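You operate a simulated robot arm through the tools that you are given. There is no shell and no other tool.

You are at the controls of a simulated two-armed robot. One attempt, no reset.

TASK
Cool the oil to 40 degrees or less, then restart the motor.
Fine: motor off, cooler valve open, watch the oil display, valve shut again; the motor is left running.

Only the result counts: the job must be done as asked and must still hold three seconds after the hand-in. Knocking over, shifting, dropping, spilling or breaking anything else fails it.

THE ROBOT
Two 7-joint arms with fingered hands on one trunk that stands fixed in place. Base frame: the origin is at the foot of the trunk, x ahead of it, y to its left, z up. Units: cm, degrees, N and s.
The left shoulder is at [6, 17.7, 97.5], the right one opposite. Each reaches about 100 cm from its shoulder. Payload 4 kg a hand.
The TCP of each hand is the grasp point between the finger pads, 3.7 cm short of the fingertips. In the tool frame z runs along the fingers and y along their closing line. The gripper opens to 12.4 cm; its body begins 4.3 cm behind the TCP. The gripper is a hand of 3 fingers: y runs from the thumb to the fingers, the wrist lies at [-1.5, -10.8, -20.2] in the tool frame.
Orientation is that of the tool frame in the base frame, as a unit quaternion [x, y, z, w]. With the fingers straight down and the wrist toward the robot, the tool's x, y and z point along [0, 1, 0], [1, 0, 0] and [0, 0, -1] of the base frame.

THE INTERFACE
- The arms move only by the tool play_rows. It takes "left_motion", "right_motion" or both (then of equal length, played together; a hand with none holds still); each is a list of rows, each an object of numbers (a shift or turn left out is 0): "dx", "dy", "dz": the shift along the base's x, y, z in cm; "ax", "ay", "az": the turn, a rotation vector about the base's x, y, z in degrees. In form: [{"dx": .., "dy": .., "dz": .., "ax": .., "ay": .., "az": ..}, ...]. A call has 1 to 20 rows; each row shifts and turns the commanded pose from where the row before left it. A row lasts 0.2 s, in which the tool goes at most 5 cm and 8.6 degrees; a call with a longer step from one row to the next is refused whole. Where a pose cannot be reached the arm comes as near as it can. A force on the tool above 60 N (or 10 N above the force at the start of the call, whichever is more), or a blocked arm, ends the call early, and 0.2 s more pass. In this call time passes only in rows, and 0.2 s behind the last. The reply holds the time, the measured pose of the TCP, the force on the tool along the base axes, the opening and the grip force, in the units named above and with some noise, with the torque about the TCP (base axes, N m) and any sound that the robot's microphone picked up, and new pictures: "views" is both (left out), scene, wrist or none (wrist: the cameras of the hands that moved).
- Cameras (640 x 400 px; columns grow to the right, rows downward): "scene" is now at [5.86, 1.71, 164.09]; the picture's right is [0.22, -0.97, 0.00], its down [-0.50, -0.11, -0.86] and it looks along [0.84, 0.19, -0.51] (base axes); focal length 337 px, centre (320, 200). "left" rides on the left gripper at [-6.4, -7.6, -13.7] in its tool frame; the picture's right is [-0.84, -0.26, 0.48], its down [0.48, -0.76, 0.43] and it looks along [0.26, 0.60, 0.76] (tool axes); focal length 256 px, centre (320, 200). "right" rides on the right gripper at [6.4, -7.6, -13.7] in its tool frame; the picture's right is [-0.84, 0.26, -0.48], its down [-0.48, -0.76, 0.43] and it looks along [-0.25, 0.60, 0.76] (tool axes); focal length 256 px, centre (320, 200). There is no depth. A picture from a camera that has moved, and an enlarged one, comes with that camera's place and axes in the base frame and with its lens.
- lift_body(by): slides the trunk up (or, below 0, down) by that many cm; the arms and the scene camera ride with it, the base frame stays. It gives what a move gives, with no picture.
- move_fingers(index, middle, thumb_bend, thumb_turn, hand): sets how far each is bent, from 0 (flat) to 1 (curled in); at 0.3 the hand is open as for a grip, at 0.7 the pads meet at the TCP. One left out holds its place. A second passes; each finger stops where it meets its share of the squeeze, and holds until it gets a number again. It is the only way to open and close the hand. It gives what a move gives, with no picture; readings hold the bend of each and the force on the fingers (four entries, about 0 where the hand has none), thumb and palm. thumb_turn goes from beside the hand (0) to across from the fingers (1), as for a grip.
- turn_head(pan, tilt): turns the head with the scene camera to pan (to the left, within 86 degrees either way) and tilt (down, from -29 to 69), counted from straight ahead of the robot. It gives what a move gives, and a new picture of the scene camera.
- zoom(camera, box): a new picture of the part [left, top, right, bottom] of that camera's present view, enlarged. It takes no simulated time.
- finish_job(): hands the job in; it is judged then, once.

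Nothing tells you positions but the pictures and the camera data. Unless the task says otherwise, let go and move clear before handing in.

The tools are called as name(argument=value, ...) on one line, values as JSON. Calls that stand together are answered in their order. play_rows: Moves the arms, as the interface text tells. Its arguments: {"type":"object","properties":{"left_motion":{"type":"array"},"right_motion":{"type":"array"},"views":{"type":"string","enum":["both","scene","wrist","none"]}},"required":[]} The other tools are called the same way: lift_body (by) moves the trunk up or down; move_fingers (index, middle, thumb_bend, thumb_turn, hand) moves the fingers one by one; turn_head (pan, tilt) turns the head that bears the scene camera; zoom (camera, box) takes an enlarged picture of a part of a camera's view; finish_job () hands the job in.

At the start:

```text
clock: 0.0
left_ee_pos: [50.81, 41.43, 124.15]
left_ee_rot: [0.706, 0.708, 0.0, 0.0]
left_force: [-0.2, -0.1, 0.7]
left_ft_torque: [-0.01, 0.0, -0.02]
left_opening: 12.36
left_gripper_force: 0.1
left_shape: jaw
left_bend: [0.3, 0.3, 0.3, 0.98]
left_finger forces: [0.0, 0.0, 0.1, 0.0, 0.0, 0.0]
right_ee_pos: [56.36, -10.67, 121.58]
right_ee_rot: [0.707, 0.707, -0.001, 0.0]
right_force: [-0.3, -0.5, 0.7]
right_ft_torque: [0.01, 0.02, 0.02]
right_opening: 12.33
right_gripper_force: 0.2
right_shape: jaw
right_bend: [0.3, 0.3, 0.3, 0.98]
right_finger forces: [0.0, 0.0, 0.0, 0.1, 0.0, 0.1]
trunk travel left (down, up): [-50.0, 9.0]
head pan, tilt (commanded): [13.0, 30.7]
```

scene: 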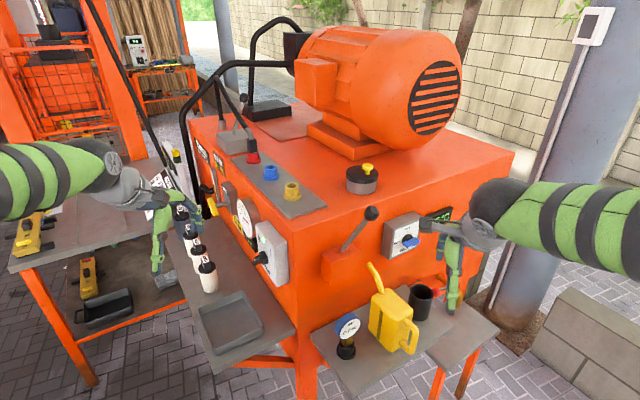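
right: 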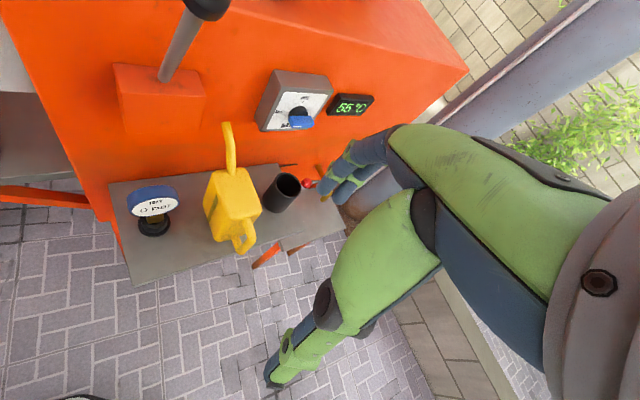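
left: 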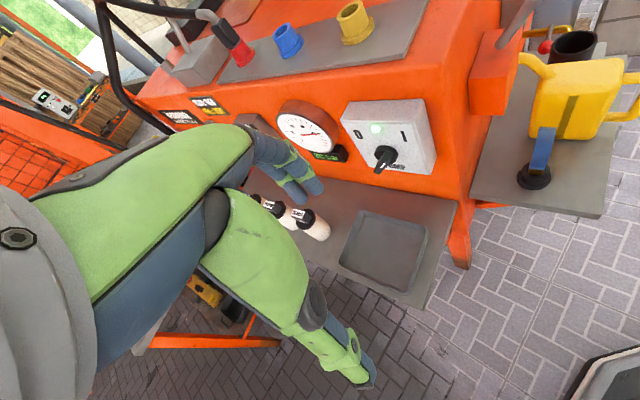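

I see an orange hydraulic power unit with a motor on top, a white 0/I switch box on the left face, a blue-knobbed panel and a "55 °C" display on the right face. I'll zoom in to identify the motor switch, the cooler valve and the oil display before moving anything.

zoom(camera="left", box=[240, 80, 460, 220])

zoom(camera="right", box=[240, 50, 400, 150])

zoom(camera="scene", box=[340, 180, 500, 280])

zoom(camera="scene", box=[180, 100, 340, 300])

```text
2.86 times, centred on (350, 150) of left
camera zoom: at [43.26, 35.09, 137.93], right [-0.26, -0.84, -0.48], down [-0.76, 0.48, -0.43], along [0.6, 0.26, -0.76], focal length 731 px, centre (234, 343)
```

zoom: 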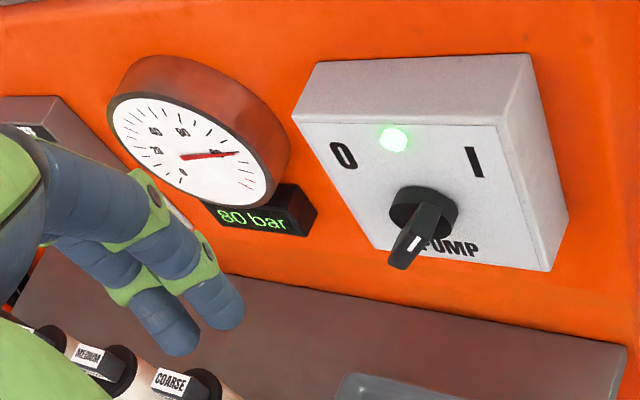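

```text
4.00 times, centred on (320, 100) of right
camera zoom: at [48.62, -4.23, 135.43], right [0.26, -0.84, 0.48], down [-0.76, -0.48, -0.43], along [0.6, -0.25, -0.76], focal length 1024 px, centre (320, 600)
```

zoom: 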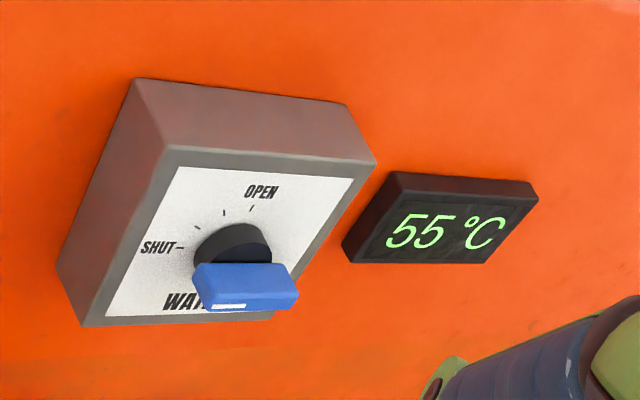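

```text
4.00 times, centred on (420, 230) of scene
camera zoom: at [5.86, 1.71, 164.09], right [0.22, -0.97, 0.0], down [-0.5, -0.11, -0.86], along [0.84, 0.19, -0.51], focal length 1347 px, centre (-80, 80)
```

zoom: 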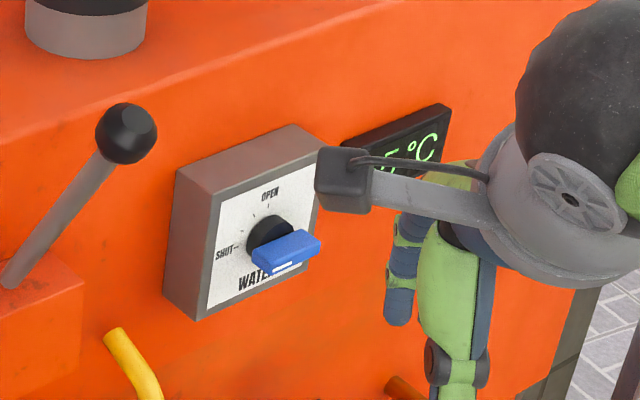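

```text
2.00 times, centred on (260, 200) of scene
camera zoom: at [5.86, 1.71, 164.09], right [0.22, -0.97, 0.0], down [-0.5, -0.11, -0.86], along [0.84, 0.19, -0.51], focal length 674 px, centre (440, 200)
```

zoom: 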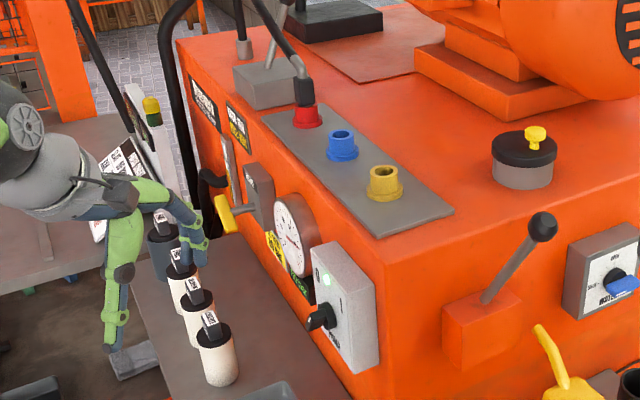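

The machine is yawed about 45°: the PUMP switch (0/I, green lamp lit) is on its left face near [73, 34, 101], and the WATER valve (SHUT/OPEN) with the 55 °C oil display is on its right face near [90, -7, 101]. I'll look round with the head for notices and closer detail before moving.

turn_head(pan=35, tilt=35)

zoom(camera="scene", box=[240, 80, 480, 230])

zoom(camera="left", box=[120, 60, 300, 172])

```text
clock: 0.9
left_ee_pos: [50.79, 41.48, 124.3]
left_ee_rot: [0.707, 0.707, 0.0, -0.001]
left_force: [-0.2, -0.3, -0.7]
left_ft_torque: [-0.03, 0.0, 0.02]
left_opening: 12.35
left_gripper_force: 0.2
left_shape: jaw
left_bend: [0.3, 0.3, 0.3, 0.98]
left_finger forces: [0.0, 0.0, 0.0, 0.0, 0.0, 0.0]
right_ee_pos: [56.31, -10.68, 121.7]
right_ee_rot: [0.707, 0.707, 0.0, 0.001]
right_force: [-0.2, 1.2, 0.3]
right_ft_torque: [0.0, 0.0, 0.01]
right_opening: 12.38
right_gripper_force: 0.1
right_shape: jaw
right_bend: [0.3, 0.3, 0.3, 0.98]
right_finger forces: [0.0, 0.0, 0.0, 0.1, 0.1, 0.0]
trunk travel left (down, up): [-50.0, 9.0]
head pan, tilt (commanded): [35.0, 35.0]
camera scene: at [4.29, 4.73, 163.43], right [0.57, -0.82, 0.0], down [-0.47, -0.33, -0.82], along [0.67, 0.47, -0.57], focal length 337 px, centre (320, 200)
```

scene: 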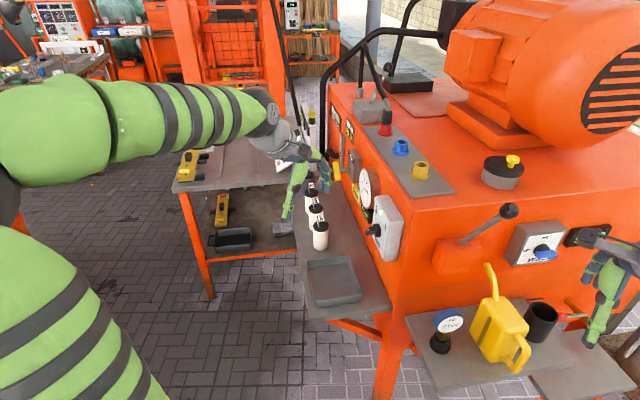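

```text
2.67 times, centred on (360, 155) of scene
camera zoom: at [4.29, 4.73, 163.43], right [0.57, -0.82, 0.0], down [-0.47, -0.33, -0.82], along [0.67, 0.47, -0.57], focal length 898 px, centre (213, 320)
```

zoom: 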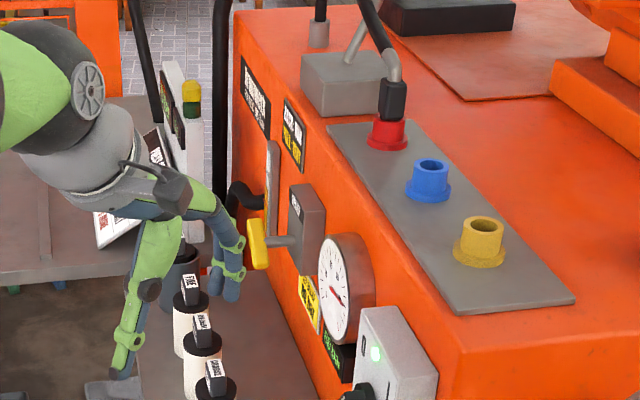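

```text
3.56 times, centred on (210, 116) of left
camera zoom: at [43.26, 35.09, 137.92], right [-0.26, -0.84, -0.48], down [-0.76, 0.48, -0.43], along [0.6, 0.26, -0.76], focal length 910 px, centre (711, 499)
```

zoom: 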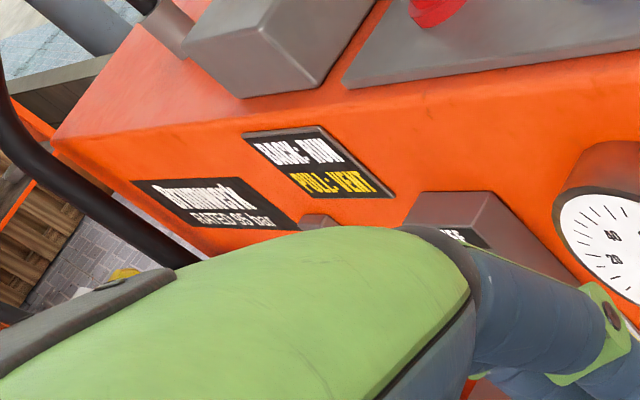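

The left face also has a "BACK: RUN / PULL: VENT" handle that I'll leave alone. I'll zoom tightly on both knobs to read their pointer positions.

zoom(camera="left", box=[335, 95, 445, 180])

zoom(camera="scene", box=[355, 190, 415, 265])

zoom(camera="right", box=[260, 70, 340, 130])

zoom(camera="scene", box=[500, 210, 600, 275])

```text
4.71 times, centred on (390, 138) of left
camera zoom: at [43.26, 35.09, 137.92], right [-0.26, -0.84, -0.48], down [-0.76, 0.48, -0.43], along [0.6, 0.26, -0.76], focal length 1205 px, centre (-9, 494)
```

zoom: 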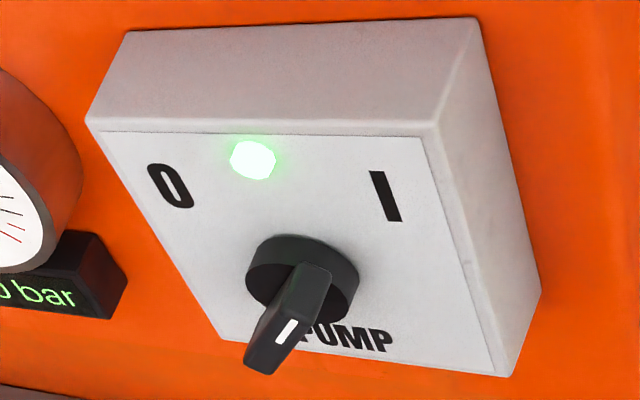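

```text
5.33 times, centred on (385, 228) of scene
camera zoom: at [4.29, 4.73, 163.43], right [0.57, -0.82, 0.0], down [-0.47, -0.33, -0.82], along [0.67, 0.47, -0.57], focal length 1796 px, centre (-27, 53)
```

zoom: 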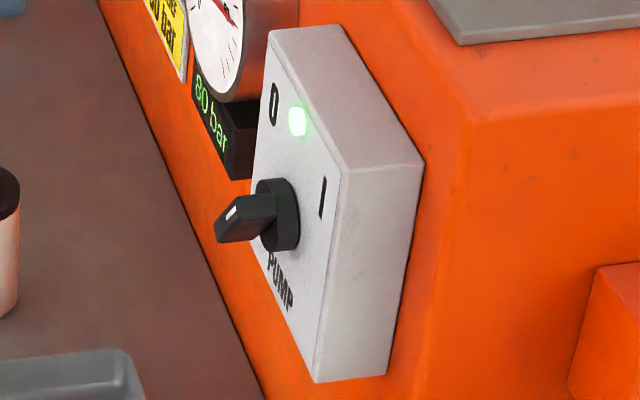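

```text
6.67 times, centred on (300, 100) of right
camera zoom: at [48.62, -4.23, 135.43], right [0.26, -0.84, 0.48], down [-0.76, -0.48, -0.43], along [0.6, -0.25, -0.76], focal length 1707 px, centre (453, 867)
```

zoom: 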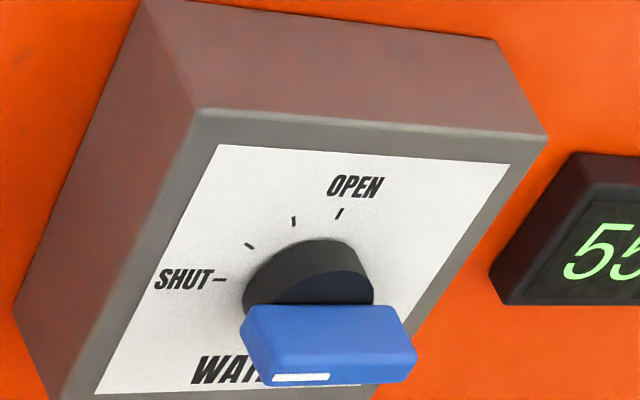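

```text
6.15 times, centred on (550, 242) of scene
camera zoom: at [4.29, 4.73, 163.43], right [0.57, -0.82, 0.0], down [-0.47, -0.33, -0.82], along [0.67, 0.47, -0.57], focal length 2073 px, centre (-1095, -62)
```

zoom: 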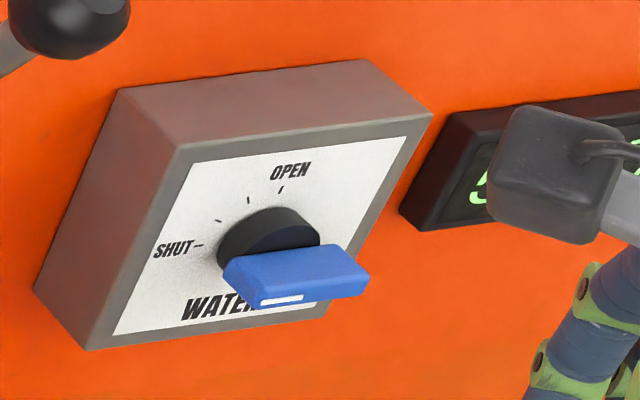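

The pointers are clear: the PUMP knob's bar points up-right at "I" (on), and the WATER knob's bar is horizontal pointing left at "SHUT". I'll first swing the left hand to point along the pump panel's normal at a safe standoff, well clear of the machine and bottles.

play_rows(left_motion=[{"ay": -8.18, "dx": 0.5, "dy": 0.8, "dz": -1.4}, {"ay": -8.18, "dx": 0.5, "dy": 0.8, "dz": -1.4}, {"ay": -8.18, "dx": 0.5, "dy": 0.8, "dz": -1.4}, {"ay": -8.18, "dx": 0.5, "dy": 0.8, "dz": -1.4}, {"ay": -8.18, "dx": 0.5, "dy": 0.8, "dz": -1.4}, {"ay": -8.18, "dx": 0.5, "dy": 0.8, "dz": -1.4}, {"ay": -8.18, "dx": 0.5, "dy": 0.8, "dz": -1.4}, {"ay": -8.18, "dx": 0.5, "dy": 0.8, "dz": -1.4}, {"ay": -8.18, "dx": 0.5, "dy": 0.8, "dz": -1.4}, {"ay": -8.18, "dx": 0.5, "dy": 0.8, "dz": -1.4}, {"ay": -8.2, "dx": 0.5, "dy": 0.8, "dz": -1.4}, {"az": -7.5}, {"az": -7.5}, {"az": -7.5}, {"az": -7.5}, {"az": -7.5}, {"az": -7.5}], views="both")

```text
clock: 4.5
left_ee_pos: [56.33, 50.18, 108.82]
left_ee_rot: [0.654, 0.27, 0.269, 0.654]
left_force: [0.4, -0.4, 0.5]
left_ft_torque: [0.03, -0.01, 0.0]
left_opening: 12.37
left_gripper_force: 0.1
left_shape: jaw
left_bend: [0.3, 0.3, 0.3, 0.98]
left_finger forces: [0.1, 0.0, 0.0, 0.0, 0.0, 0.0]
right_ee_pos: [56.36, -10.68, 121.64]
right_ee_rot: [0.706, 0.708, 0.001, 0.0]
right_force: [0.5, -0.2, -0.2]
right_ft_torque: [0.0, 0.01, -0.03]
right_opening: 12.35
right_gripper_force: 0.1
right_shape: jaw
right_bend: [0.3, 0.3, 0.3, 0.98]
right_finger forces: [0.0, 0.0, 0.0, 0.0, 0.0, 0.0]
trunk travel left (down, up): [-50.0, 9.0]
head pan, tilt (commanded): [35.0, 35.0]
camera scene: at [4.32, 4.75, 163.42], right [0.57, -0.82, 0.0], down [-0.47, -0.33, -0.82], along [0.67, 0.47, -0.57], focal length 337 px, centre (320, 200)
camera left: at [42.19, 55.47, 101.26], right [-0.25, -0.93, -0.26], down [0.65, 0.03, -0.76], along [0.72, -0.36, 0.6], focal length 256 px, centre (320, 200)
```

scene: 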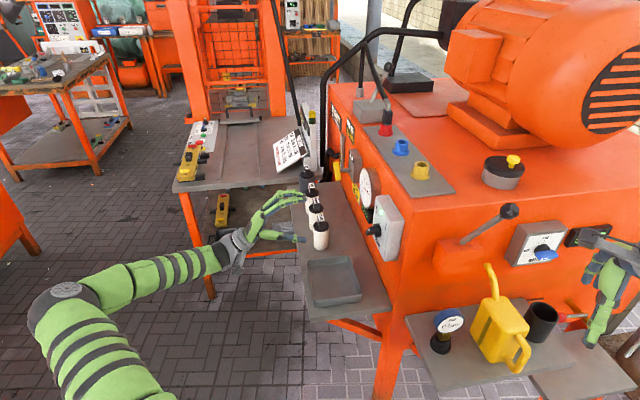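
left: 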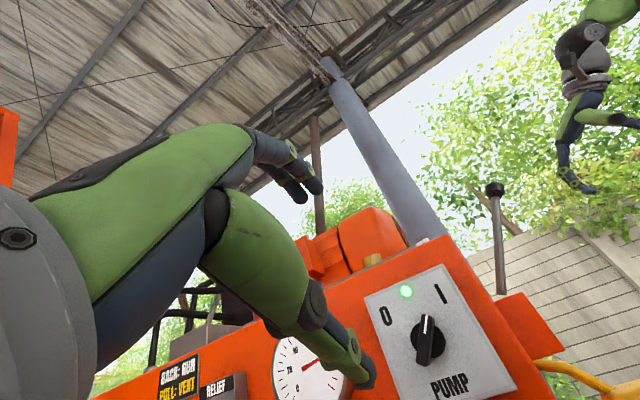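

The left hand now points along the pump panel's normal and the wrist camera sees the switch well. I'll zoom in to refine the knob position and its pointer.

zoom(camera="left", box=[360, 260, 520, 400])

zoom(camera="scene", box=[340, 180, 430, 270])

zoom(camera="scene", box=[200, 170, 340, 270])

```text
2.86 times, centred on (440, 330) of left
camera zoom: at [42.19, 55.47, 101.26], right [-0.25, -0.93, -0.26], down [0.65, 0.03, -0.76], along [0.72, -0.36, 0.6], focal length 731 px, centre (-23, -171)
```

zoom: 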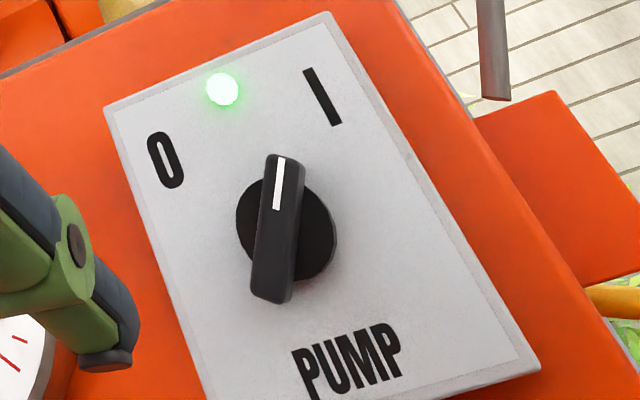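

```text
4.44 times, centred on (385, 225) of scene
camera zoom: at [4.32, 4.75, 163.42], right [0.57, -0.82, 0.0], down [-0.47, -0.33, -0.82], along [0.67, 0.47, -0.57], focal length 1497 px, centre (31, 89)
```

zoom: 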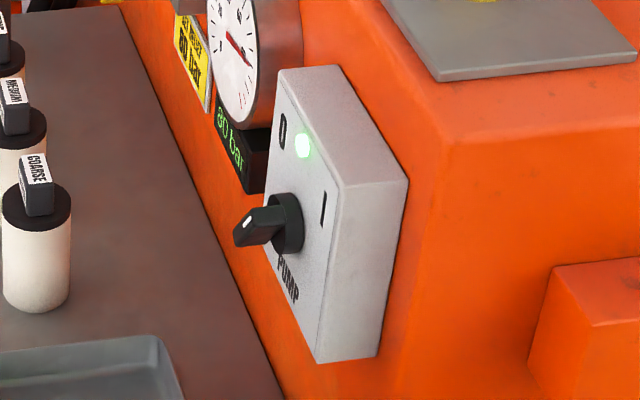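

```text
4.00 times, centred on (270, 220) of scene
camera zoom: at [4.32, 4.75, 163.42], right [0.57, -0.82, 0.0], down [-0.47, -0.33, -0.82], along [0.67, 0.47, -0.57], focal length 1347 px, centre (520, 120)
```

zoom: 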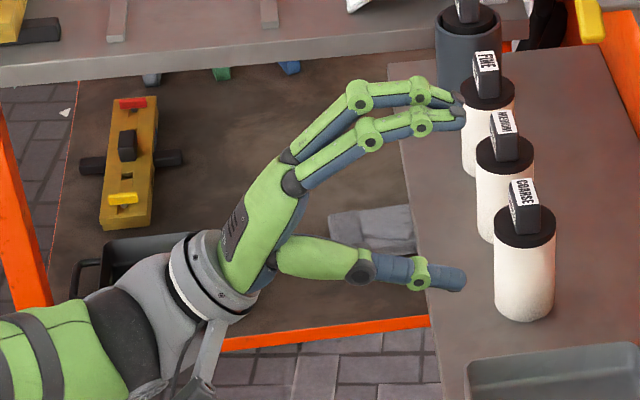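

Refined pump knob: bar front centre ≈ [70.1, 34.8, 103.3], bar about 5 cm long tilted ~35° right of vertical toward "I". I'll close the left hand into a blunt pointer so I can push the bar's top end sideways to "0" with plain translation, and check the closed shape.

move_fingers(hand="left", index=0.7, middle=0.7, thumb_bend=0.7)

zoom(camera="left", box=[0, 0, 640, 400])

zoom(camera="scene", box=[200, 170, 360, 270])

```text
clock: 5.5
left_ee_pos: [56.39, 50.23, 108.8]
left_ee_rot: [0.653, 0.271, 0.27, 0.653]
left_force: [0.2, -1.0, 0.4]
left_ft_torque: [0.02, -0.02, -0.01]
left_opening: 0.11
left_gripper_force: 0.1
left_shape: fingers
left_bend: [0.7, 0.7, 0.7, 0.98]
left_finger forces: [0.1, 0.0, 0.0, 0.0, 0.0, 0.0]
right_ee_pos: [56.16, -10.69, 121.61]
right_ee_rot: [0.708, 0.707, 0.0, 0.001]
right_force: [0.4, -0.5, 1.0]
right_ft_torque: [-0.01, 0.01, -0.04]
right_opening: 12.36
right_gripper_force: 0.0
right_shape: jaw
right_bend: [0.3, 0.3, 0.3, 0.98]
right_finger forces: [0.1, 0.0, 0.1, 0.0, 0.0, 0.0]
trunk travel left (down, up): [-50.0, 9.0]
head pan, tilt (commanded): [35.0, 35.0]
```

```text
1.00 times, centred on (320, 200) of left (not enlarged: the box is as wide or as high as the picture)
camera zoom: at [42.18, 55.42, 101.26], right [-0.25, -0.93, -0.26], down [0.65, 0.03, -0.76], along [0.72, -0.36, 0.6], focal length 256 px, centre (320, 200)
```

zoom: 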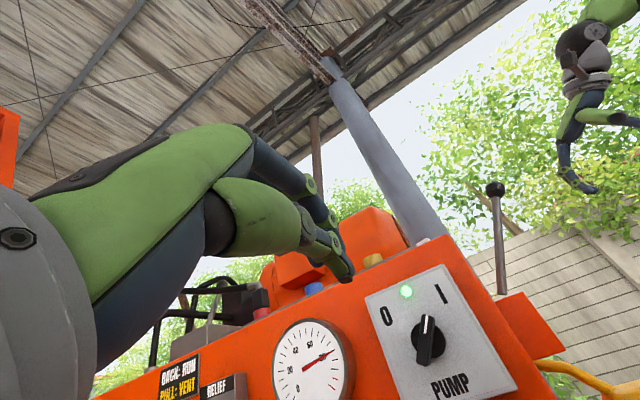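

```text
4.00 times, centred on (280, 220) of scene
camera zoom: at [4.29, 4.75, 163.42], right [0.57, -0.82, 0.0], down [-0.47, -0.33, -0.82], along [0.67, 0.47, -0.57], focal length 1347 px, centre (480, 120)
```

zoom: 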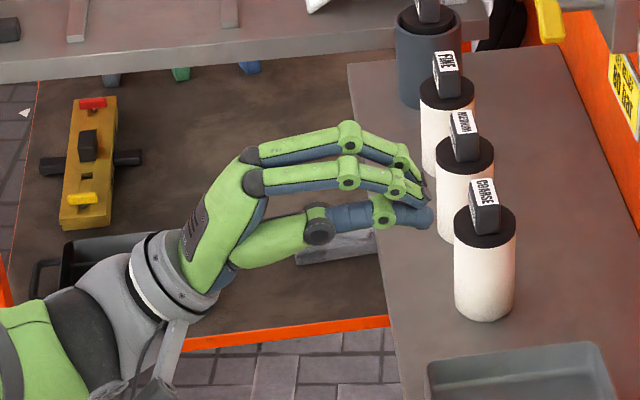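

The closed hand makes a neat pointer with its tips about 3.7 cm past the TCP. I'll move it to the right of the knob and still ~10 cm off the panel, then check with the cameras.

play_rows(left_motion=[{"dx": 0.5, "dy": -2.5, "dz": -0.8}, {"dx": 0.5, "dy": -2.5, "dz": -0.8}, {"dx": 0.5, "dy": -2.5, "dz": -0.8}, {"dx": 0.5, "dy": -2.5, "dz": -0.8}, {"dx": 0.44, "dy": -2.6, "dz": -0.8}], views="both")

zoom(camera="scene", box=[280, 160, 440, 260])

```text
clock: 6.7
left_ee_pos: [58.82, 37.68, 104.9]
left_ee_rot: [0.653, 0.271, 0.271, 0.653]
left_force: [-0.1, -0.3, 0.0]
left_ft_torque: [0.0, 0.0, -0.02]
left_opening: 0.12
left_gripper_force: 0.1
left_shape: fingers
left_bend: [0.7, 0.7, 0.7, 0.98]
left_finger forces: [0.1, 0.0, 0.0, 0.0, 0.0, 0.0]
right_ee_pos: [56.33, -10.67, 121.76]
right_ee_rot: [0.707, 0.707, -0.001, 0.0]
right_force: [-0.1, -0.6, 0.3]
right_ft_torque: [0.01, 0.0, -0.02]
right_opening: 12.34
right_gripper_force: 0.0
right_shape: jaw
right_bend: [0.3, 0.3, 0.3, 0.98]
right_finger forces: [0.0, 0.0, 0.1, 0.0, 0.0, 0.1]
trunk travel left (down, up): [-50.0, 9.0]
head pan, tilt (commanded): [35.0, 35.0]
camera scene: at [4.31, 4.73, 163.43], right [0.57, -0.82, 0.0], down [-0.47, -0.33, -0.82], along [0.67, 0.47, -0.57], focal length 337 px, centre (320, 200)
camera left: at [44.6, 42.77, 97.35], right [-0.25, -0.93, -0.26], down [0.65, 0.03, -0.76], along [0.72, -0.36, 0.6], focal length 256 px, centre (320, 200)
```

scene: 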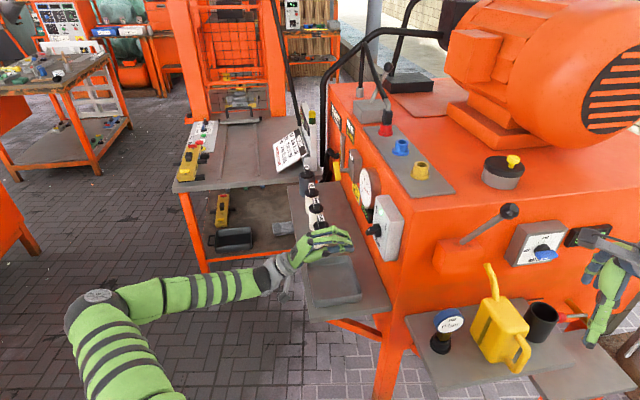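
left: 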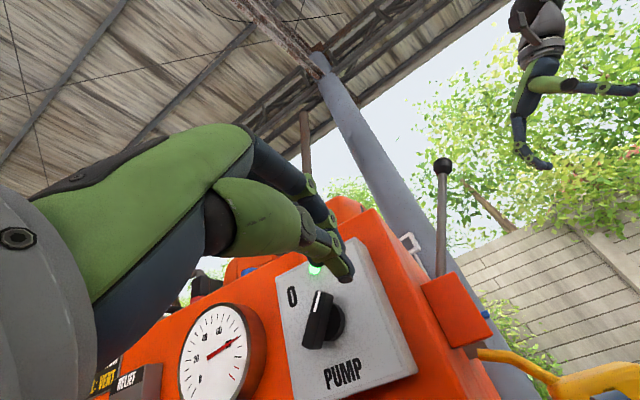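

```text
4.00 times, centred on (360, 210) of scene
camera zoom: at [4.31, 4.73, 163.43], right [0.57, -0.82, 0.0], down [-0.47, -0.33, -0.82], along [0.67, 0.47, -0.57], focal length 1347 px, centre (160, 160)
```

zoom: 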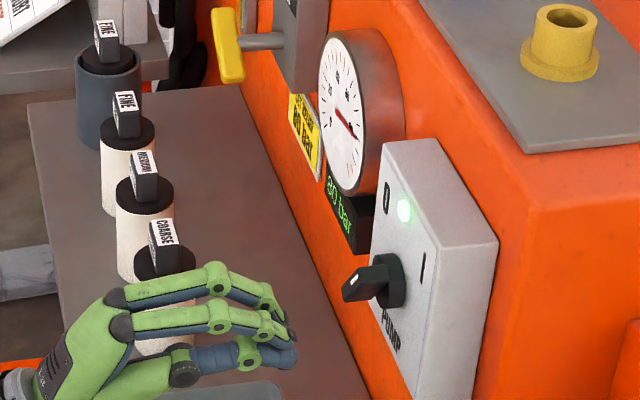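

The geometry agrees with both cameras. I'll move the closed fingertips in beside the knob's right side, stopping short of the panel face.

play_rows(left_motion=[{"dx": 1.2, "dy": -1.2}, {"dx": 1.2, "dy": -1.2}, {"dx": 1.2, "dy": -1.2}, {"dx": 1.2, "dy": -1.2}, {"dx": 1.2, "dy": -1.2}], views="both")

zoom(camera="scene", box=[300, 170, 430, 260])

zoom(camera="left", box=[180, 150, 420, 300])

```text
clock: 7.9
left_ee_pos: [64.95, 31.84, 104.95]
left_ee_rot: [0.653, 0.271, 0.271, 0.653]
left_force: [-0.7, 0.3, -0.3]
left_ft_torque: [0.0, 0.0, 0.0]
left_opening: 0.16
left_gripper_force: 0.0
left_shape: fingers
left_bend: [0.7, 0.7, 0.7, 0.98]
left_finger forces: [0.0, 0.0, 0.0, 0.1, 0.0, 0.1]
right_ee_pos: [56.39, -10.67, 121.62]
right_ee_rot: [0.707, 0.707, 0.0, 0.0]
right_force: [0.0, 0.8, 0.4]
right_ft_torque: [-0.03, 0.01, -0.01]
right_opening: 12.34
right_gripper_force: 0.1
right_shape: jaw
right_bend: [0.3, 0.3, 0.3, 0.98]
right_finger forces: [0.0, 0.1, 0.0, 0.1, 0.1, 0.1]
trunk travel left (down, up): [-50.0, 9.0]
head pan, tilt (commanded): [35.0, 35.0]
camera scene: at [4.31, 4.73, 163.42], right [0.57, -0.82, 0.0], down [-0.47, -0.33, -0.82], along [0.67, 0.47, -0.57], focal length 337 px, centre (320, 200)
camera left: at [50.71, 36.85, 97.23], right [-0.25, -0.93, -0.26], down [0.65, 0.03, -0.76], along [0.72, -0.36, 0.6], focal length 256 px, centre (320, 200)
```

scene: 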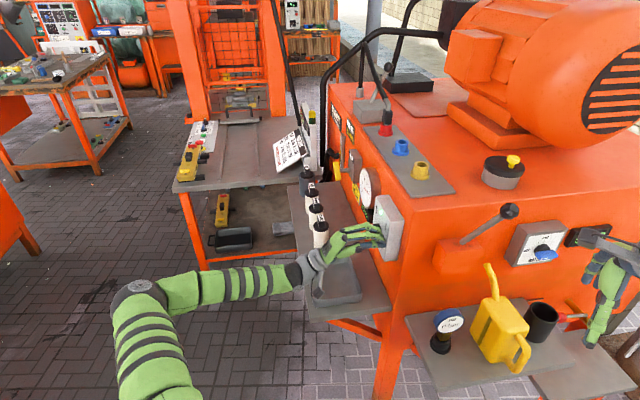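
left: 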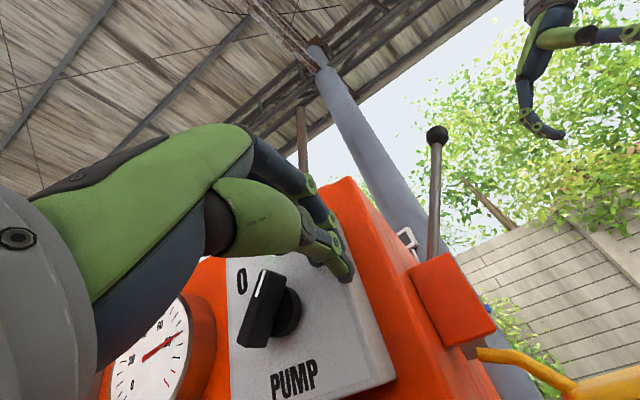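

```text
4.44 times, centred on (365, 215) of scene
camera zoom: at [4.31, 4.73, 163.42], right [0.57, -0.82, 0.0], down [-0.47, -0.33, -0.82], along [0.67, 0.47, -0.57], focal length 1497 px, centre (120, 133)
```

zoom: 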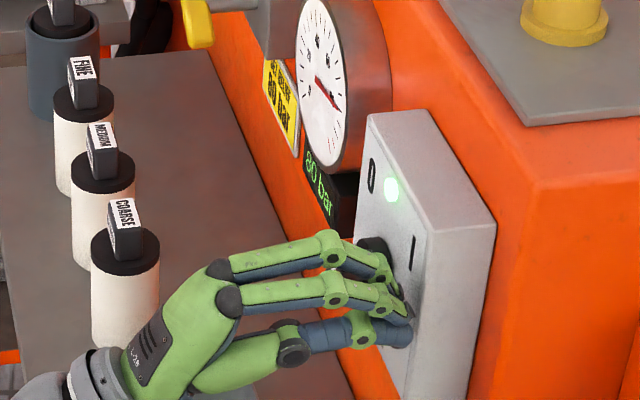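

```text
2.67 times, centred on (300, 225) of left
camera zoom: at [50.71, 36.85, 97.23], right [-0.25, -0.93, -0.26], down [0.65, 0.03, -0.76], along [0.72, -0.36, 0.6], focal length 683 px, centre (373, 133)
```

zoom: 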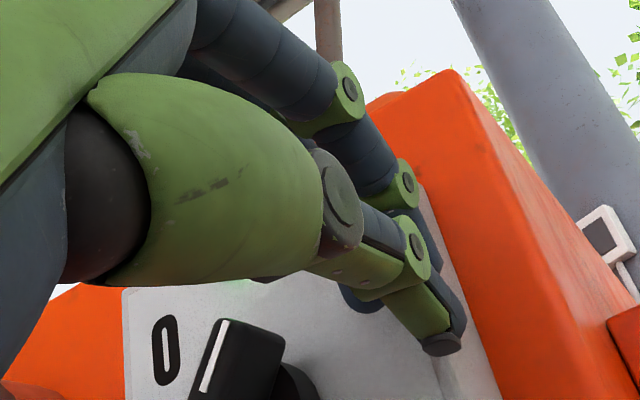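

The fingertips are beside the knob, touching nothing. I'll push left along the panel in small steps, watching force and sound.

play_rows(left_motion=[{"dx": 0.5, "dy": 0.5}, {"dx": 0.5, "dy": 0.5}, {"dx": 0.5, "dy": 0.5}, {"dx": 0.5, "dy": 0.5}, {"dx": 0.5, "dy": 0.5}, {"dx": 0.5, "dy": 0.5}], views="both")

zoom(camera="scene", box=[300, 170, 430, 260])

zoom(camera="left", box=[180, 200, 420, 350])

```text
clock: 9.3
left_ee_pos: [67.66, 34.52, 105.18]
left_ee_rot: [0.653, 0.27, 0.271, 0.653]
left_force: [-4.9, -2.0, 8.5]
left_ft_torque: [-0.16, -0.22, -0.13]
left_opening: 0.04
left_gripper_force: 4.5
left_shape: fingers
left_bend: [0.7, 0.66, 0.7, 0.97]
left_finger forces: [0.0, 7.4, 0.0, 0.0, 2.1, 0.1]
right_ee_pos: [56.2, -10.59, 121.66]
right_ee_rot: [0.707, 0.707, 0.0, 0.0]
right_force: [-0.5, 0.1, 0.5]
right_ft_torque: [-0.01, -0.03, 0.01]
right_opening: 12.33
right_gripper_force: 0.0
right_shape: jaw
right_bend: [0.3, 0.3, 0.3, 0.98]
right_finger forces: [0.0, 0.1, 0.0, 0.0, 0.0, 0.0]
trunk travel left (down, up): [-50.0, 9.0]
head pan, tilt (commanded): [35.0, 35.0]
camera scene: at [4.14, 4.67, 163.44], right [0.57, -0.82, 0.0], down [-0.47, -0.33, -0.82], along [0.67, 0.47, -0.57], focal length 337 px, centre (320, 200)
camera left: at [53.55, 39.78, 97.42], right [-0.25, -0.93, -0.26], down [0.65, 0.03, -0.76], along [0.72, -0.36, 0.6], focal length 256 px, centre (320, 200)
```

scene: 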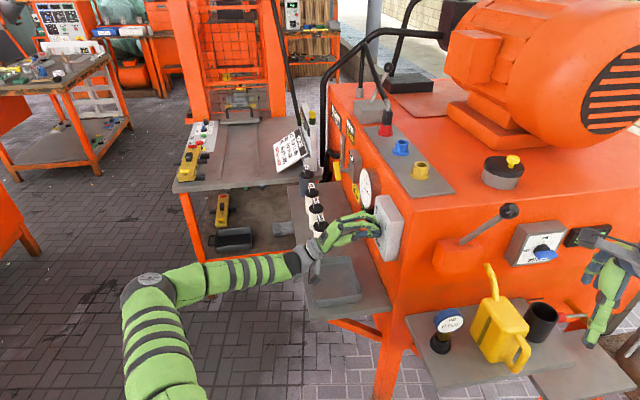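
left: 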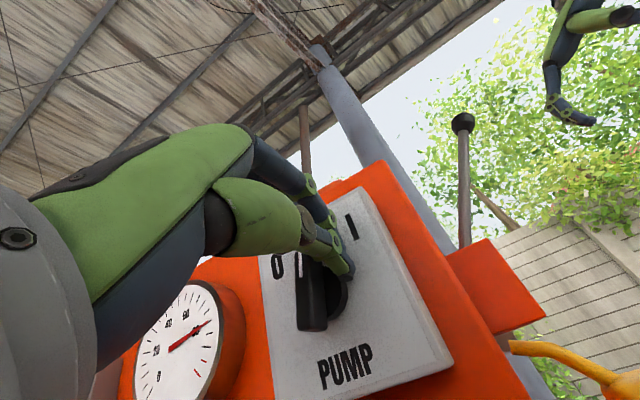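

```text
4.44 times, centred on (365, 215) of scene
camera zoom: at [4.14, 4.67, 163.44], right [0.57, -0.82, 0.0], down [-0.47, -0.33, -0.82], along [0.67, 0.47, -0.57], focal length 1497 px, centre (120, 133)
```

zoom: 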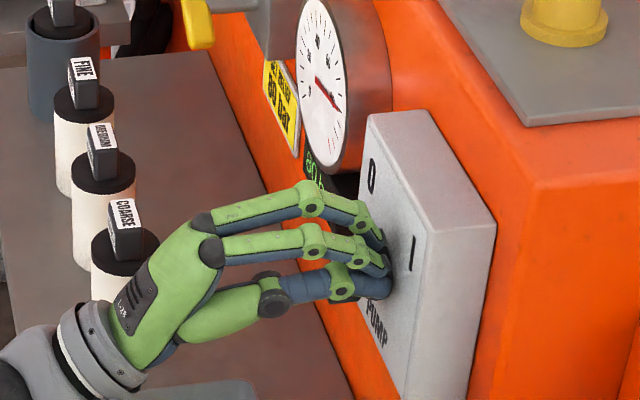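

```text
2.67 times, centred on (300, 275) of left
camera zoom: at [53.55, 39.78, 97.42], right [-0.25, -0.93, -0.26], down [0.65, 0.03, -0.76], along [0.72, -0.36, 0.6], focal length 683 px, centre (373, 0)
```

zoom: 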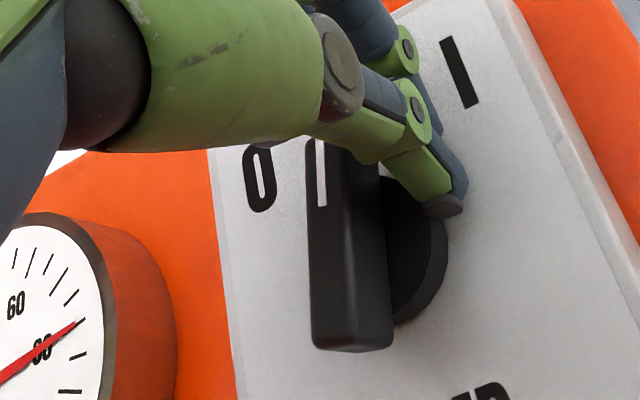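

The bar has turned part-way toward "0" but the far finger is partly riding on its top end. I'll look closer before continuing.

zoom(camera="scene", box=[350, 180, 410, 250])

zoom(camera="left", box=[250, 200, 400, 340])

```text
5.71 times, centred on (380, 215) of scene
camera zoom: at [4.14, 4.67, 163.44], right [0.57, -0.82, 0.0], down [-0.47, -0.33, -0.82], along [0.67, 0.47, -0.57], focal length 1924 px, centre (-23, 114)
```

zoom: 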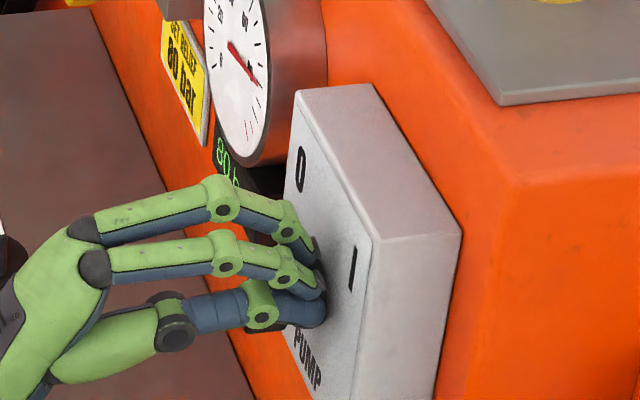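

```text
2.86 times, centred on (325, 270) of left
camera zoom: at [53.55, 39.78, 97.42], right [-0.25, -0.93, -0.26], down [0.65, 0.03, -0.76], along [0.72, -0.36, 0.6], focal length 731 px, centre (306, 0)
```

zoom: 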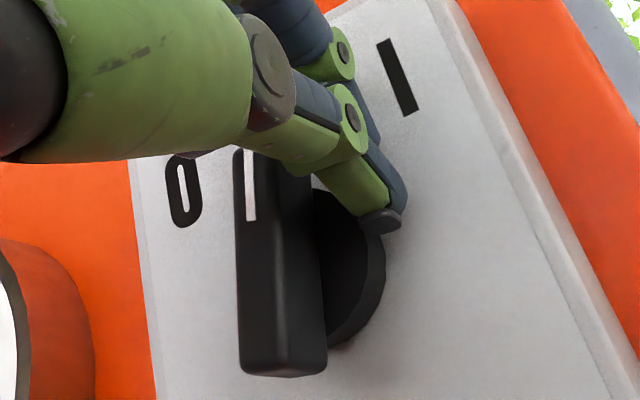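

The green lamp is already out, but the bar is not fully at "0" and the finger is riding on the bar's tip. I'll back off a little, lower slightly, and push again to take it fully over.

play_rows(left_motion=[{"dx": -0.5, "dy": -0.5}, {"dx": -0.5, "dy": -0.5}, {"dz": -0.8}, {"dx": 0.5, "dy": 0.5}, {"dx": 0.5, "dy": 0.5}, {"dx": 0.4, "dy": 0.4}, {"dx": 0.4, "dy": 0.4}, {"dx": 0.4, "dy": 0.4}], views="both")

zoom(camera="scene", box=[350, 180, 410, 250])

zoom(camera="left", box=[250, 200, 400, 340])

```text
clock: 11.1
left_ee_pos: [68.62, 35.23, 104.34]
left_ee_rot: [0.654, 0.267, 0.27, 0.654]
left_force: [-18.9, -25.3, 11.4]
left_ft_torque: [-0.22, 0.02, -1.07]
left_opening: 0.17
left_gripper_force: 18.7
left_shape: fingers
left_bend: [0.68, 0.65, 0.72, 0.9]
left_finger forces: [5.9, 10.0, 0.0, 0.0, 22.0, 0.0]
right_ee_pos: [56.07, -10.99, 121.69]
right_ee_rot: [0.707, 0.707, 0.001, 0.0]
right_force: [0.2, 0.0, 0.0]
right_ft_torque: [0.01, 0.01, 0.0]
right_opening: 12.37
right_gripper_force: 0.0
right_shape: jaw
right_bend: [0.3, 0.3, 0.3, 0.98]
right_finger forces: [0.0, 0.1, 0.1, 0.1, 0.0, 0.0]
trunk travel left (down, up): [-50.0, 9.0]
head pan, tilt (commanded): [35.0, 35.0]
camera scene: at [3.96, 4.36, 163.45], right [0.57, -0.82, 0.0], down [-0.47, -0.33, -0.82], along [0.67, 0.47, -0.57], focal length 337 px, centre (320, 200)
camera left: at [54.62, 40.56, 96.75], right [-0.26, -0.93, -0.26], down [0.65, 0.03, -0.76], along [0.71, -0.36, 0.6], focal length 256 px, centre (320, 200)
```

scene: 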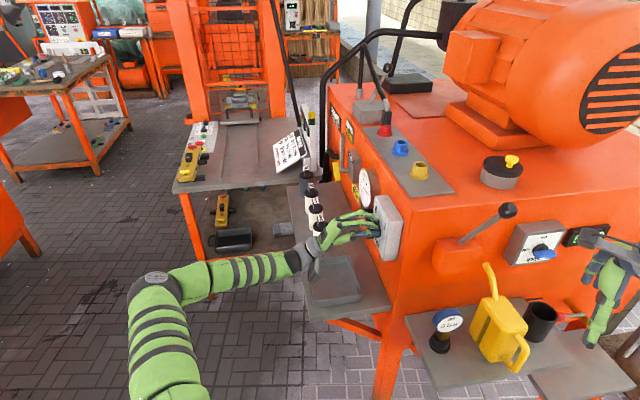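
left: 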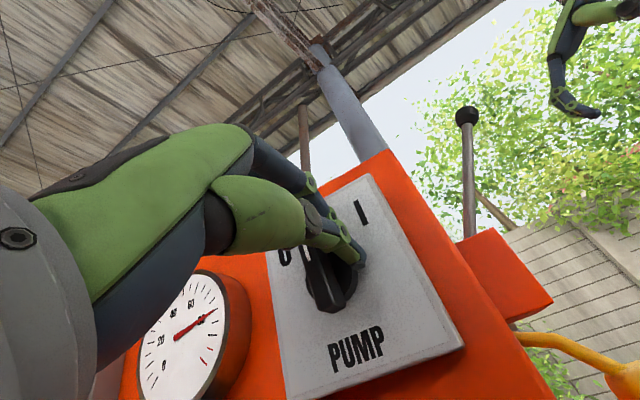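

```text
5.71 times, centred on (380, 215) of scene
camera zoom: at [3.96, 4.36, 163.45], right [0.57, -0.82, 0.0], down [-0.47, -0.33, -0.82], along [0.67, 0.47, -0.57], focal length 1924 px, centre (-23, 114)
```

zoom: 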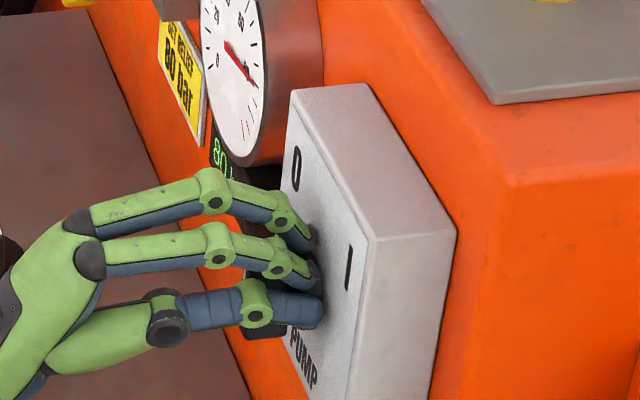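

```text
2.86 times, centred on (325, 270) of left
camera zoom: at [54.62, 40.56, 96.75], right [-0.26, -0.93, -0.26], down [0.65, 0.03, -0.76], along [0.71, -0.36, 0.6], focal length 731 px, centre (306, 0)
```

zoom: 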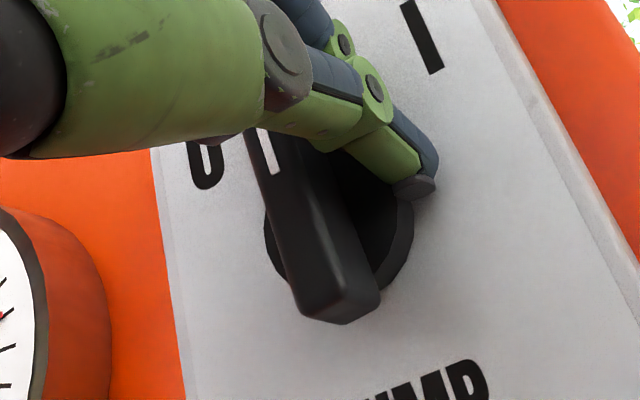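

The bar is now about upright, but the thumb is pressing on the hub and jamming (≈30 N). I'll back off, drop the thumb out of the way so only the two fingers push at the bar's upper end.

play_rows(left_motion=[{"dx": -0.6, "dy": -0.6}, {"dx": -0.6, "dy": -0.6}, {"dx": -0.7, "dy": -0.7}, {"dx": -0.8, "dy": 0.8}, {"dx": -0.8, "dy": 0.8}], views="none")

move_fingers(hand="left", thumb_bend=0.3, index=0.7, middle=0.7)

zoom(camera="scene", box=[320, 170, 420, 260])

zoom(camera="left", box=[180, 170, 500, 370])

```text
clock: 12.3
left_ee_pos: [65.52, 35.5, 104.19]
left_ee_rot: [0.653, 0.271, 0.272, 0.653]
left_force: [0.3, -5.4, 6.4]
left_ft_torque: [-0.01, -0.18, -0.18]
left_opening: 0.08
left_gripper_force: 4.0
left_shape: fingers
left_bend: [0.7, 0.65, 0.7, 0.97]
left_finger forces: [0.0, 7.2, 0.0, 0.0, 0.1, 0.1]
right_ee_pos: [56.38, -10.75, 121.73]
right_ee_rot: [0.707, 0.707, 0.001, 0.0]
right_force: [0.1, 0.2, 0.2]
right_ft_torque: [0.03, 0.03, -0.02]
right_opening: 12.36
right_gripper_force: 0.0
right_shape: jaw
right_bend: [0.3, 0.3, 0.3, 0.98]
right_finger forces: [0.0, 0.0, 0.0, 0.1, 0.0, 0.0]
trunk travel left (down, up): [-50.0, 9.0]
head pan, tilt (commanded): [35.0, 35.0]
```

```text
clock: 13.3
left_ee_pos: [65.56, 35.53, 104.13]
left_ee_rot: [0.653, 0.271, 0.271, 0.653]
left_force: [0.0, -4.2, 6.6]
left_ft_torque: [-0.03, -0.25, -0.11]
left_opening: 6.19
left_gripper_force: 3.8
left_shape: fingers
left_bend: [0.7, 0.65, 0.3, 0.97]
left_finger forces: [0.1, 7.2, 0.0, 0.1, 0.0, 0.0]
right_ee_pos: [56.27, -10.71, 121.64]
right_ee_rot: [0.707, 0.707, 0.0, 0.0]
right_force: [-0.1, -0.5, 0.4]
right_ft_torque: [0.01, 0.05, 0.04]
right_opening: 12.35
right_gripper_force: 0.0
right_shape: jaw
right_bend: [0.3, 0.3, 0.3, 0.98]
right_finger forces: [0.0, 0.0, 0.0, 0.0, 0.0, 0.1]
trunk travel left (down, up): [-50.0, 9.0]
head pan, tilt (commanded): [35.0, 35.0]
```

```text
4.44 times, centred on (370, 215) of scene
camera zoom: at [4.23, 4.67, 163.43], right [0.57, -0.82, 0.0], down [-0.47, -0.33, -0.82], along [0.67, 0.47, -0.57], focal length 1497 px, centre (98, 133)
```

zoom: 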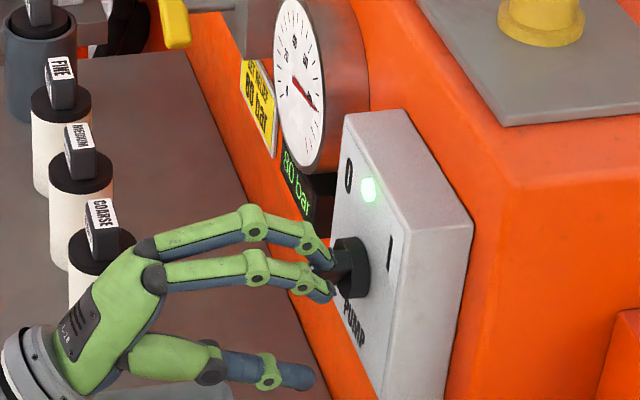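

```text
2.00 times, centred on (340, 270) of left
camera zoom: at [51.32, 40.68, 96.55], right [-0.25, -0.93, -0.26], down [0.65, 0.03, -0.76], along [0.72, -0.36, 0.6], focal length 512 px, centre (280, 60)
```

zoom: 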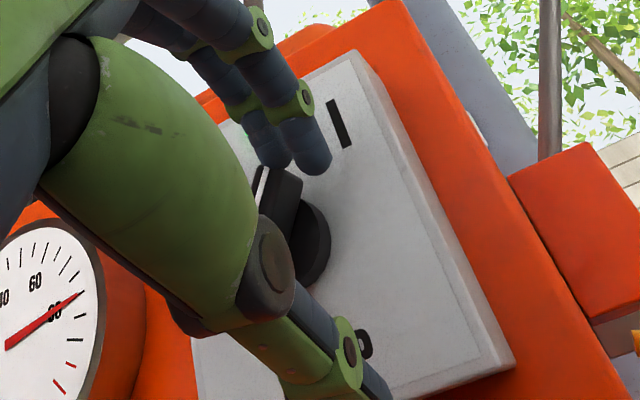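

The knob sprang back to "I" (lamp lit again): it snaps unless it passes mid-way, and my finger was riding over the bar's end. I'll go back right, lower to get solid side contact, move in and push further.

play_rows(left_motion=[{"dx": -0.8, "dy": -0.8}, {"dx": -0.8, "dy": -0.8}, {"dx": -0.8, "dy": -0.8, "dz": -0.3}, {"dx": 0.85, "dy": -0.85}, {"dx": 0.85, "dy": -0.85}], views="both")

zoom(camera="scene", box=[320, 170, 420, 260])

zoom(camera="left", box=[180, 170, 500, 370])

```text
clock: 14.5
left_ee_pos: [64.79, 31.33, 103.81]
left_ee_rot: [0.653, 0.271, 0.271, 0.653]
left_force: [0.0, 0.6, -1.0]
left_ft_torque: [0.02, -0.03, -0.01]
left_opening: 6.16
left_gripper_force: 0.0
left_shape: fingers
left_bend: [0.7, 0.7, 0.3, 0.97]
left_finger forces: [0.1, 0.0, 0.1, 0.1, 0.0, 0.1]
right_ee_pos: [56.31, -10.66, 121.62]
right_ee_rot: [0.707, 0.707, -0.001, 0.001]
right_force: [-0.2, 0.0, 0.1]
right_ft_torque: [-0.02, -0.02, -0.01]
right_opening: 12.37
right_gripper_force: 0.1
right_shape: jaw
right_bend: [0.3, 0.3, 0.3, 0.98]
right_finger forces: [0.0, 0.0, 0.1, 0.1, 0.0, 0.0]
trunk travel left (down, up): [-50.0, 9.0]
head pan, tilt (commanded): [35.0, 35.0]
camera scene: at [4.31, 4.73, 163.42], right [0.57, -0.82, 0.0], down [-0.47, -0.33, -0.82], along [0.67, 0.47, -0.57], focal length 337 px, centre (320, 200)
camera left: at [50.63, 36.56, 96.23], right [-0.25, -0.93, -0.26], down [0.65, 0.03, -0.76], along [0.72, -0.36, 0.6], focal length 256 px, centre (320, 200)
```

scene: 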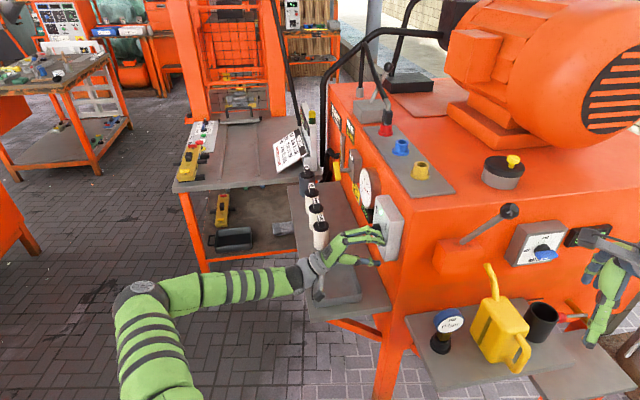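
left: 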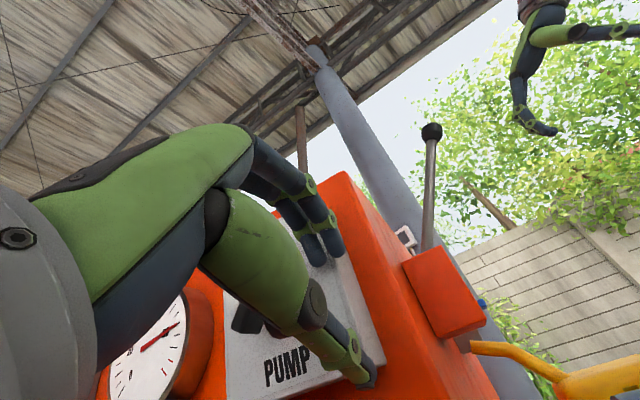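

```text
4.44 times, centred on (370, 215) of scene
camera zoom: at [4.31, 4.73, 163.42], right [0.57, -0.82, 0.0], down [-0.47, -0.33, -0.82], along [0.67, 0.47, -0.57], focal length 1497 px, centre (98, 133)
```

zoom: 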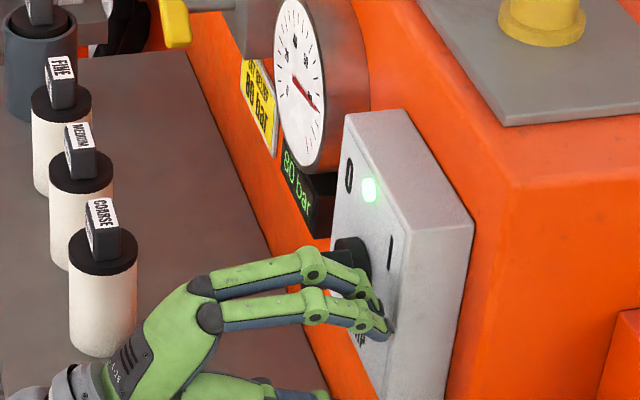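

```text
2.00 times, centred on (340, 270) of left
camera zoom: at [50.63, 36.56, 96.23], right [-0.25, -0.93, -0.26], down [0.65, 0.03, -0.76], along [0.72, -0.36, 0.6], focal length 512 px, centre (280, 60)
```

zoom: 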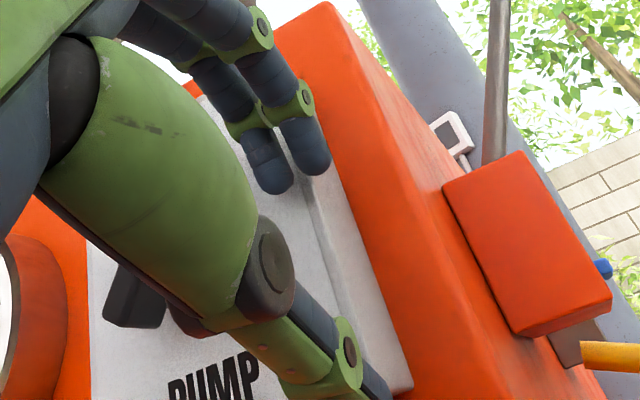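

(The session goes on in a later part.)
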